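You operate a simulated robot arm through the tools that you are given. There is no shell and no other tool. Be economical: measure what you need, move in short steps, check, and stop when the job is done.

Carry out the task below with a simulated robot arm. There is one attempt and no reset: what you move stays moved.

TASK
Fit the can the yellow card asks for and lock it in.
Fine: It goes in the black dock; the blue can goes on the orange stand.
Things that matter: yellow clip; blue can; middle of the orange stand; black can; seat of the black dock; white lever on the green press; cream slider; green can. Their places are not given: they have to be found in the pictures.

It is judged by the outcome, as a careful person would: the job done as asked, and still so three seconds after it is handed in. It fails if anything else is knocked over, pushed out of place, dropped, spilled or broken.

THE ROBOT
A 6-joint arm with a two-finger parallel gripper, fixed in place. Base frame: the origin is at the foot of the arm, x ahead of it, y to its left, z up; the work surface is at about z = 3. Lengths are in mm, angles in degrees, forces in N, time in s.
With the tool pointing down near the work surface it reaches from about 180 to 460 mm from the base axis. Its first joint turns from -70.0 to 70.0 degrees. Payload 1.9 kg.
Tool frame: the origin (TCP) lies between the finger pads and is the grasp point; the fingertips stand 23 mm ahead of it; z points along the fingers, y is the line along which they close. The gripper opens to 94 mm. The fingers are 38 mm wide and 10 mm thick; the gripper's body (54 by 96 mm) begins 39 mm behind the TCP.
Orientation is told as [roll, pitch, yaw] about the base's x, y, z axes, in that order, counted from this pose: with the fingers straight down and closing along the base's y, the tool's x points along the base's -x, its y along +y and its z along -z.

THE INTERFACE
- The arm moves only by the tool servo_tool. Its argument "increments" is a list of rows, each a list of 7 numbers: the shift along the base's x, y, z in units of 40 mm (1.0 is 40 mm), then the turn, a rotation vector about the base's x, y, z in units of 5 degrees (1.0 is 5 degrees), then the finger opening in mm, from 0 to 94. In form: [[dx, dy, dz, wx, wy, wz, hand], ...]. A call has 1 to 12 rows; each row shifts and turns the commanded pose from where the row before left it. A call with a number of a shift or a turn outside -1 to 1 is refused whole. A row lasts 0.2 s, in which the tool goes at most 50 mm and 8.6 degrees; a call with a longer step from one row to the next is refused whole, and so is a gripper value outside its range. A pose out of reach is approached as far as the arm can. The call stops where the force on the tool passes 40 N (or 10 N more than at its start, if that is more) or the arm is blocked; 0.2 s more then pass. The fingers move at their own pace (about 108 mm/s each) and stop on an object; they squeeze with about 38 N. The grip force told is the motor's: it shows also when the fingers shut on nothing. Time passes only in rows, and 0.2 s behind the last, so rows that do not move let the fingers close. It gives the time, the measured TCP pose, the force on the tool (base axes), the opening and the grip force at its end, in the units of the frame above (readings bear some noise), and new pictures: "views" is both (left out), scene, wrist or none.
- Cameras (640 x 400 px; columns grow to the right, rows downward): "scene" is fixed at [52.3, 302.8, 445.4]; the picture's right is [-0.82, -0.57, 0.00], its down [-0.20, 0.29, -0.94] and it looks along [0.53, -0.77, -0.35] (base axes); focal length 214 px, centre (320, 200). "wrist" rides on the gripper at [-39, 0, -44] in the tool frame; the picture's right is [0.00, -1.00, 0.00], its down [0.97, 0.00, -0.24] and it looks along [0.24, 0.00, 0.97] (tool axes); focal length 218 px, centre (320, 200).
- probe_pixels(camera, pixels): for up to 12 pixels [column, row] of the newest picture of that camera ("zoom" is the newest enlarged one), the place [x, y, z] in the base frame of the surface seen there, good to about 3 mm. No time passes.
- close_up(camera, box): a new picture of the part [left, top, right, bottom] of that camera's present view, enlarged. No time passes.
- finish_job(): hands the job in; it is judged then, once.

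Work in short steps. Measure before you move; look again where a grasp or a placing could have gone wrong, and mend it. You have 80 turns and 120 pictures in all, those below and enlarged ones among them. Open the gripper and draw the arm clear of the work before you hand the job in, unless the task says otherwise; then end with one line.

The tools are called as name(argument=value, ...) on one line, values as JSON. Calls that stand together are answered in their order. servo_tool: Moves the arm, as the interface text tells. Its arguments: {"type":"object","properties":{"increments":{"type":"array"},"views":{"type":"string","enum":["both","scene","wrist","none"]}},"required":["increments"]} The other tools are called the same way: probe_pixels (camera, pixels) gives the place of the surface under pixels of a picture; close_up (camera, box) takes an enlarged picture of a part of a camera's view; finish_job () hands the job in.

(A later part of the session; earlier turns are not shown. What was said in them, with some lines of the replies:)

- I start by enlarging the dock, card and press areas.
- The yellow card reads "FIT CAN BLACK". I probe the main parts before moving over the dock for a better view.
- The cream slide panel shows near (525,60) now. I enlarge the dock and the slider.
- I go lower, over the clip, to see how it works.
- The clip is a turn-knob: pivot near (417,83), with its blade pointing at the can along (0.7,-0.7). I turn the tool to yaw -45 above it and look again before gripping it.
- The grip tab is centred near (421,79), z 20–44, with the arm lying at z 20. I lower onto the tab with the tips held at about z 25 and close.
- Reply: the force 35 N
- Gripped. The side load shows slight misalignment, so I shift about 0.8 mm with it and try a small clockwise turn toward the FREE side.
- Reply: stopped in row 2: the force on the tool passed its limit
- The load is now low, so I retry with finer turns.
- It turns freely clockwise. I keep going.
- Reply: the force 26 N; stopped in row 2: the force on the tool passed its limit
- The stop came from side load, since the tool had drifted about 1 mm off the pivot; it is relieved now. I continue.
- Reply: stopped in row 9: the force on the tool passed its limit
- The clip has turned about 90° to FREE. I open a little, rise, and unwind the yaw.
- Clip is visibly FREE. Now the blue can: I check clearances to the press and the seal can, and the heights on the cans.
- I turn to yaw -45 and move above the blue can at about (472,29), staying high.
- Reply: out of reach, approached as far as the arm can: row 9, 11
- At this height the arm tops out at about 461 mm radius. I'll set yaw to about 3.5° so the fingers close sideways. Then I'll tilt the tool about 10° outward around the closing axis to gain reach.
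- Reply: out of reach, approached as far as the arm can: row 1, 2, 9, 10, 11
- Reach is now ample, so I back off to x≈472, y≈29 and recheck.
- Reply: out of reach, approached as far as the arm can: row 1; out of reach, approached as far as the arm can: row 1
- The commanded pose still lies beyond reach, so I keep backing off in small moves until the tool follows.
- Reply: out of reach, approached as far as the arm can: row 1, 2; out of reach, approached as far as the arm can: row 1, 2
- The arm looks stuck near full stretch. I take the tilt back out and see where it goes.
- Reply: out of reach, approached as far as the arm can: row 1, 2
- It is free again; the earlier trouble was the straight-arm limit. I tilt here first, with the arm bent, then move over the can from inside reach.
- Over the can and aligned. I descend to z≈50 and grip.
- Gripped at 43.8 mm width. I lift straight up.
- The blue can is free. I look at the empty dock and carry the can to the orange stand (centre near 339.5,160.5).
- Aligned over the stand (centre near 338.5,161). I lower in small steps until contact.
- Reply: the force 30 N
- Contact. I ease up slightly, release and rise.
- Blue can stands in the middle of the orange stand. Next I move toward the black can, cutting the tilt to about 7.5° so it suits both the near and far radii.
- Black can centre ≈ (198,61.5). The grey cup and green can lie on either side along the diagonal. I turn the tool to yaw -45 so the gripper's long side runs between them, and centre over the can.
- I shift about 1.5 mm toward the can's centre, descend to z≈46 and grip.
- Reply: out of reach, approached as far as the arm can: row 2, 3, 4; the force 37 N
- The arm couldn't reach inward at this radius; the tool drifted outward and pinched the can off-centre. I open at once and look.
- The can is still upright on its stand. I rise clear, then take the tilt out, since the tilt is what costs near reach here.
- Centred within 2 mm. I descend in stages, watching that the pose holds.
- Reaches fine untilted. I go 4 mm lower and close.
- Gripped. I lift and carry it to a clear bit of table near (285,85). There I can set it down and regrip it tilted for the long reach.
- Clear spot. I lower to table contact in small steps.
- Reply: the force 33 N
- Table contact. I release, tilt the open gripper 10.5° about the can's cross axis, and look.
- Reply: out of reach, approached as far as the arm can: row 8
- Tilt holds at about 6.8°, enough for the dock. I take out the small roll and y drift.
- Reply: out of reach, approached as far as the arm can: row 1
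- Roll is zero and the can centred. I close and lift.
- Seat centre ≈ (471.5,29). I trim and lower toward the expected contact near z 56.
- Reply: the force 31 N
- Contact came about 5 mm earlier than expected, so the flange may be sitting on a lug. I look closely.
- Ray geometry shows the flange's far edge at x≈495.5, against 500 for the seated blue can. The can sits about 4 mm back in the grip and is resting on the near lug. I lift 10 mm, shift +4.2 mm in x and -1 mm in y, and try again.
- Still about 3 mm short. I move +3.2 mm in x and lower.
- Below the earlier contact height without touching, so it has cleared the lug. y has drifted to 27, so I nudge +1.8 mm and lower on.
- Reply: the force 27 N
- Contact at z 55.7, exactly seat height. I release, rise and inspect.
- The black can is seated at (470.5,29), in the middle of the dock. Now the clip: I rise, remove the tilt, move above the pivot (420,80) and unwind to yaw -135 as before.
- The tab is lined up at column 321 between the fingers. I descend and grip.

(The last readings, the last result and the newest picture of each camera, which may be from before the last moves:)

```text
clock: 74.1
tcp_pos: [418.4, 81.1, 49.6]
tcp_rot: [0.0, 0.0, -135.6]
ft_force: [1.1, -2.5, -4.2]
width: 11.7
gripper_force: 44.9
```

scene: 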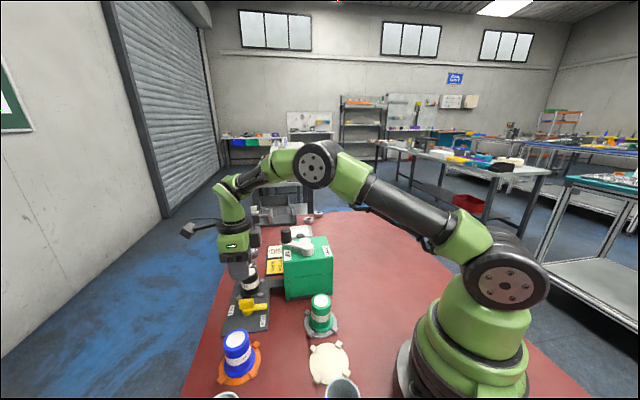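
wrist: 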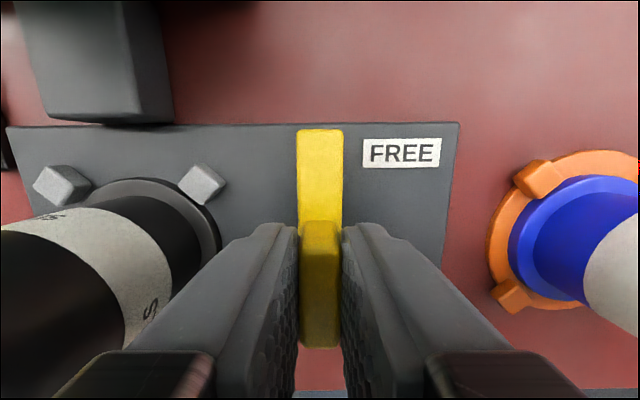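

Gripped with little side load. I turn back counter-clockwise in chunks.

servo_tool(increments=[[0, 0, 0, 0, 0, 0.5, 0], [0, 0, 0, 0, 0, 0.5, 0], [0, 0, 0, 0, 0, 0.6, 0], [0, 0, 0, 0, 0, 0.6, 0], [0, 0, 0, 0, 0, 0.6, 0], [0, 0, 0, 0, 0, 0.6, 0], [0, 0, 0, 0, 0, 0.6, 0], [0, 0, 0, 0, 0, 0.6, 0]], views="none")

servo_tool(increments=[[0, 0, 0, 0, 0, 0.6, 0], [0, 0, 0, 0, 0, 0.6, 0], [0, 0, 0, 0, 0, 0.6, 0], [0, 0, 0, 0, 0, 0.6, 0], [0, 0, 0, 0, 0, 0.6, 0], [0, 0, 0, 0, 0, 0.6, 0], [0, 0, 0, 0, 0, 0.6, 0]], views="wrist")

```text
clock: 75.9
tcp_pos: [421.0, 78.8, 50.0]
tcp_rot: [0.1, 0.1, -112.5]
ft_force: [11.3, 4.0, -12.9]
width: 11.5
gripper_force: 44.7
```

```text
clock: 77.5
tcp_pos: [420.7, 79.9, 49.7]
tcp_rot: [0.2, -0.1, -91.5]
ft_force: [-6.2, -19.9, 22.5]
width: 12.0
gripper_force: 45.1
```

wrist: 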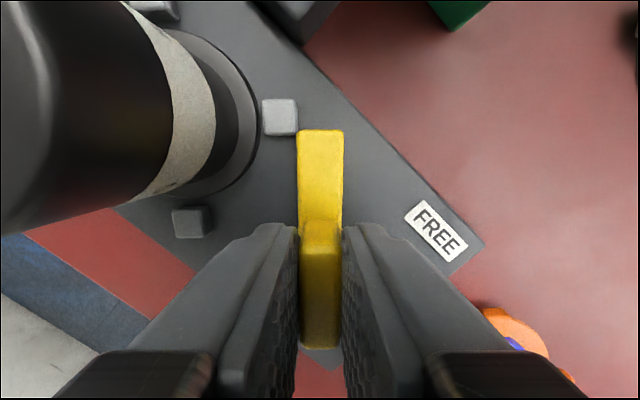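

servo_tool(increments=[[0, -0.012, 0.01, 0, 0, 0.5, 0], [0, 0, 0, 0, 0, 0.6, 0], [0, 0, 0, 0, 0, 0.6, 0], [0, 0, 0, 0, 0, 0.6, 0], [0, 0, 0, 0, 0, 0.6, 0], [0, 0, 0, 0, 0, 0.6, 0], [0, 0, 0, 0, 0, 0.6, 0], [0, 0, 0, 0, 0, 0.6, 0]], views="wrist")

```text
clock: 78.8
tcp_pos: [421.0, 79.2, 50.4]
tcp_rot: [0.4, 0.0, -76.7]
ft_force: [4.9, 2.0, -0.8]
width: 11.6
gripper_force: 44.2
stopped in row 6: the force on the tool passed its limit (the readings are from after the stop); the commanded pose is now the measured one
```

wrist: 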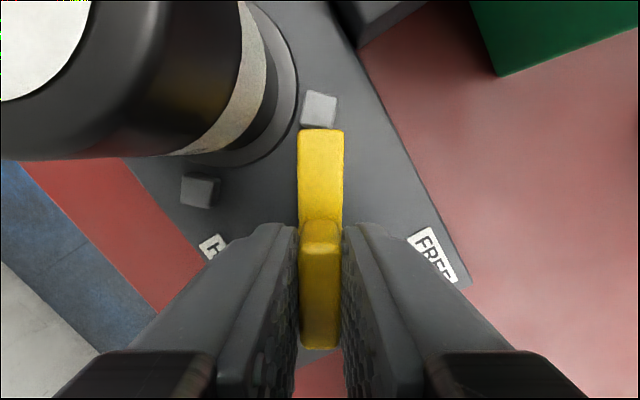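

servo_tool(increments=[[0, 0, 0, 0, 0, 0.5, 0], [0, 0, 0, 0, 0, 0.5, 0], [0, 0, 0, 0, 0, 0.5, 0], [0, 0, 0, 0, 0, 0.5, 0], [0, 0, 0, 0, 0, 0.5, 0], [0, 0, 0, 0, 0, 0.5, 0], [0, 0, 0, 0, 0, 0.5, 0]], views="wrist")

```text
clock: 80.3
tcp_pos: [422.7, 79.4, 50.0]
tcp_rot: [0.5, -0.1, -60.1]
ft_force: [5.4, 2.6, -1.6]
width: 11.9
gripper_force: 44.8
stopped in row 7: the force on the tool passed its limit (the readings are from after the stop); the commanded pose is now the measured one
```

wrist: 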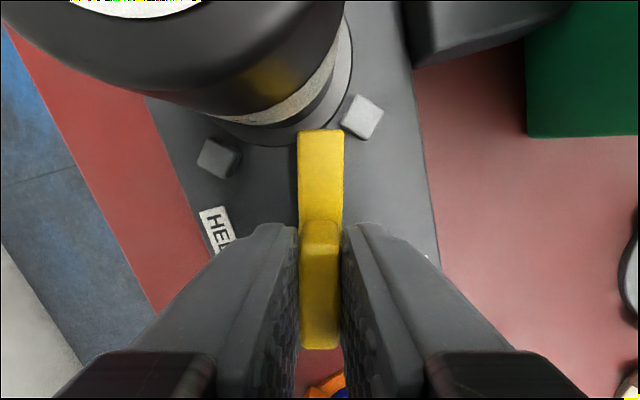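

The arm is sliding over the flange with low load. The last 15° remain.

servo_tool(increments=[[-0.02, 0, 0, 0, 0, 0.5, 0], [0, 0, 0, 0, 0, 0.5, 0], [0, 0, 0, 0, 0, 0.5, 0], [0, 0, 0, 0, 0, 0.5, 0], [0, 0, 0, 0, 0, 0.5, 0], [0, 0, 0, 0, 0, 0.5, 0]], views="wrist")

```text
clock: 80.8
tcp_pos: [421.5, 79.8, 49.7]
tcp_rot: [0.9, -0.3, -57.3]
ft_force: [5.7, 2.5, -3.4]
width: 12.0
gripper_force: 45.3
stopped in row 2: the force on the tool passed its limit (the readings are from after the stop); the commanded pose is now the measured one
```

wrist: 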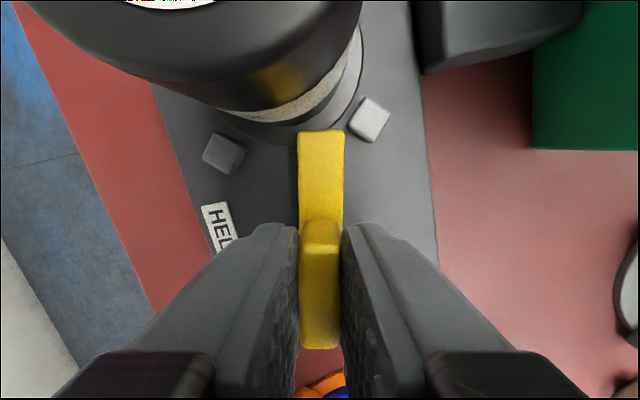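

servo_tool(increments=[[0, 0, 0, -0.1, 0.05, 0.4, 0], [0, 0, 0, 0, 0, 0.4, 0], [0, 0, 0, 0, 0, 0.4, 0], [0, 0, 0, 0, 0, 0.4, 0], [0, 0, 0, 0, 0, 0.4, 0]])

close_up(camera="wrist", box=[200, 60, 440, 220])

```text
clock: 82.0
tcp_pos: [422.0, 79.7, 50.7]
tcp_rot: [0.6, -0.5, -47.0]
ft_force: [26.2, 13.4, -18.2]
width: 11.8
gripper_force: 44.6
```

scene: 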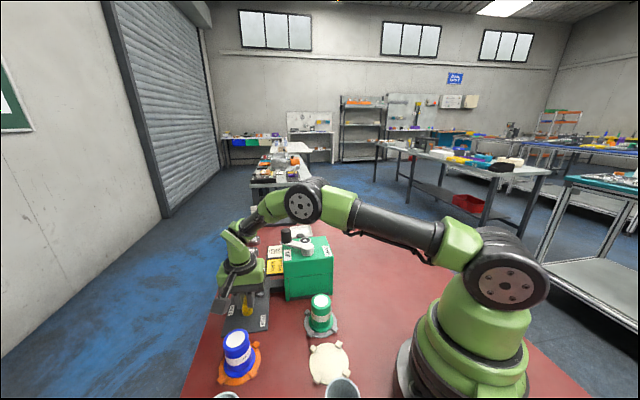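
wrist: 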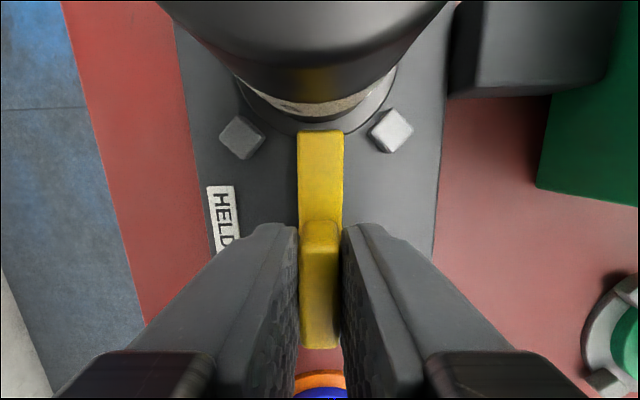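

```text
2.50 times, centred on (320, 140) of wrist
```

zoom: 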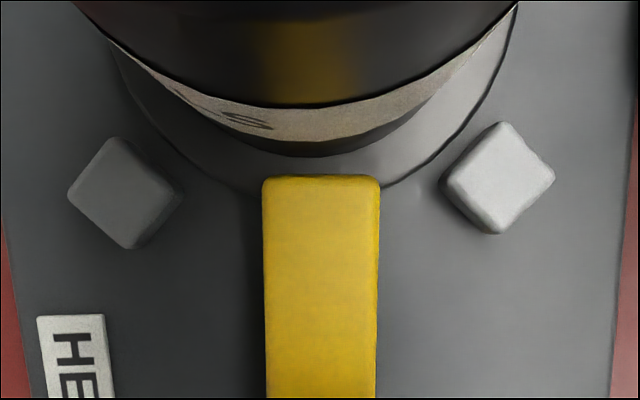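

Nearly at its original position. I ease the side load and turn the last 2–3°.

servo_tool(increments=[[0.015, 0.01, 0, 0, 0, 0, 0], [0, 0, 0, 0, 0, 0.25, 0], [0, 0, 0, 0, 0, 0.25, 0], [0, 0, 0, 0, 0, 0.2, 0]], views="wrist")

```text
clock: 83.0
tcp_pos: [421.6, 79.4, 49.5]
tcp_rot: [0.2, -0.4, -44.0]
ft_force: [-6.5, -2.8, 4.3]
width: 11.7
gripper_force: 44.9
```

wrist: 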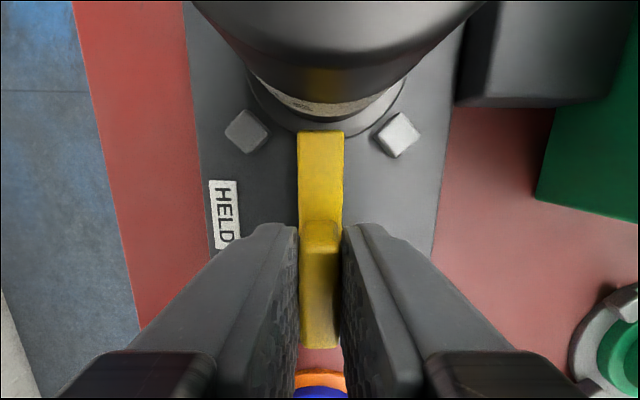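

It is back at the original HELD pose. I release, rise and draw the arm clear, then inspect.

servo_tool(increments=[[0, 0, 0, 0, 0, 0, 40], [0, 0, 0, 0, 0, 0, 40], [0, 0, 0.5, 0, 0, 0, 40], [0, 0, 0.9, 0, 0, 0, 40], [0, 0, 0.9, 0, 0, 0, 60], [-0.3, 0.3, 0.9, 0, 0, 0, 80], [-0.6, 0.3, 0.5, 0, 0, 0, 80], [-0.6, 0, 0.4, 0, 0, 0, 80], [-0.6, 0, 0, 0, 0, 0, 80]])

close_up(camera="scene", box=[215, 250, 295, 330])

close_up(camera="scene", box=[200, 280, 392, 400])

```text
clock: 85.0
tcp_pos: [338.6, 104.4, 213.0]
tcp_rot: [0.4, -0.6, -43.8]
ft_force: [-1.0, -0.1, -0.1]
width: 80.2
gripper_force: 0.2
```

scene: 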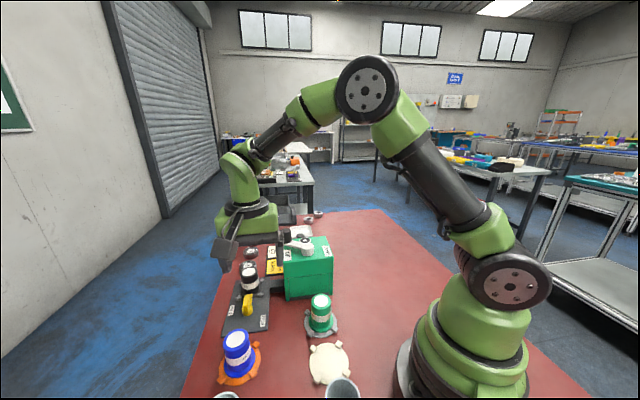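
wrist: 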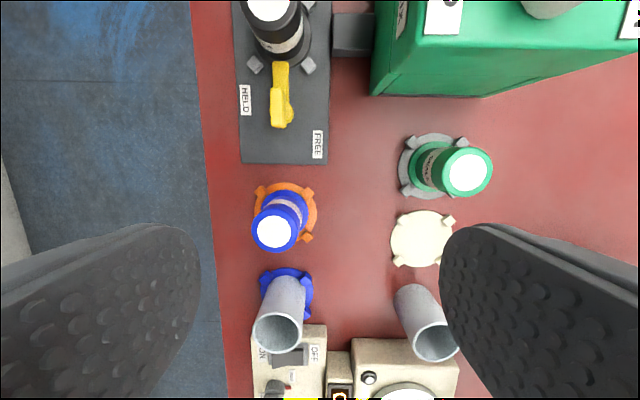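

```text
5.00 times, centred on (255, 290) of scene
```

zoom: 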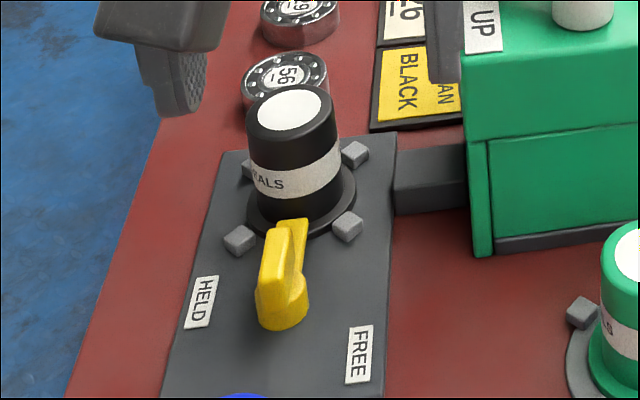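

```text
3.33 times, centred on (296, 340) of scene
```

zoom: 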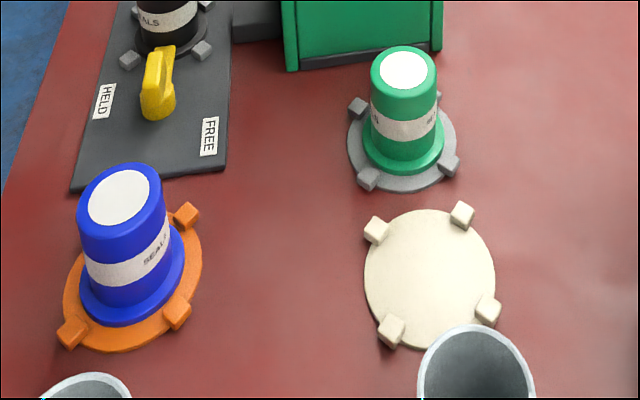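

The black can stands in the dock with the clip on HELD. The blue can stands in the middle of the orange stand, everything else is undisturbed, and the arm is clear, so I hand it in.

finish_job()

```text
The job is handed in.
```

The black can is in the black dock with the yellow clip turned back to HELD, the blue can is in the middle of the orange stand, and the job is handed in.
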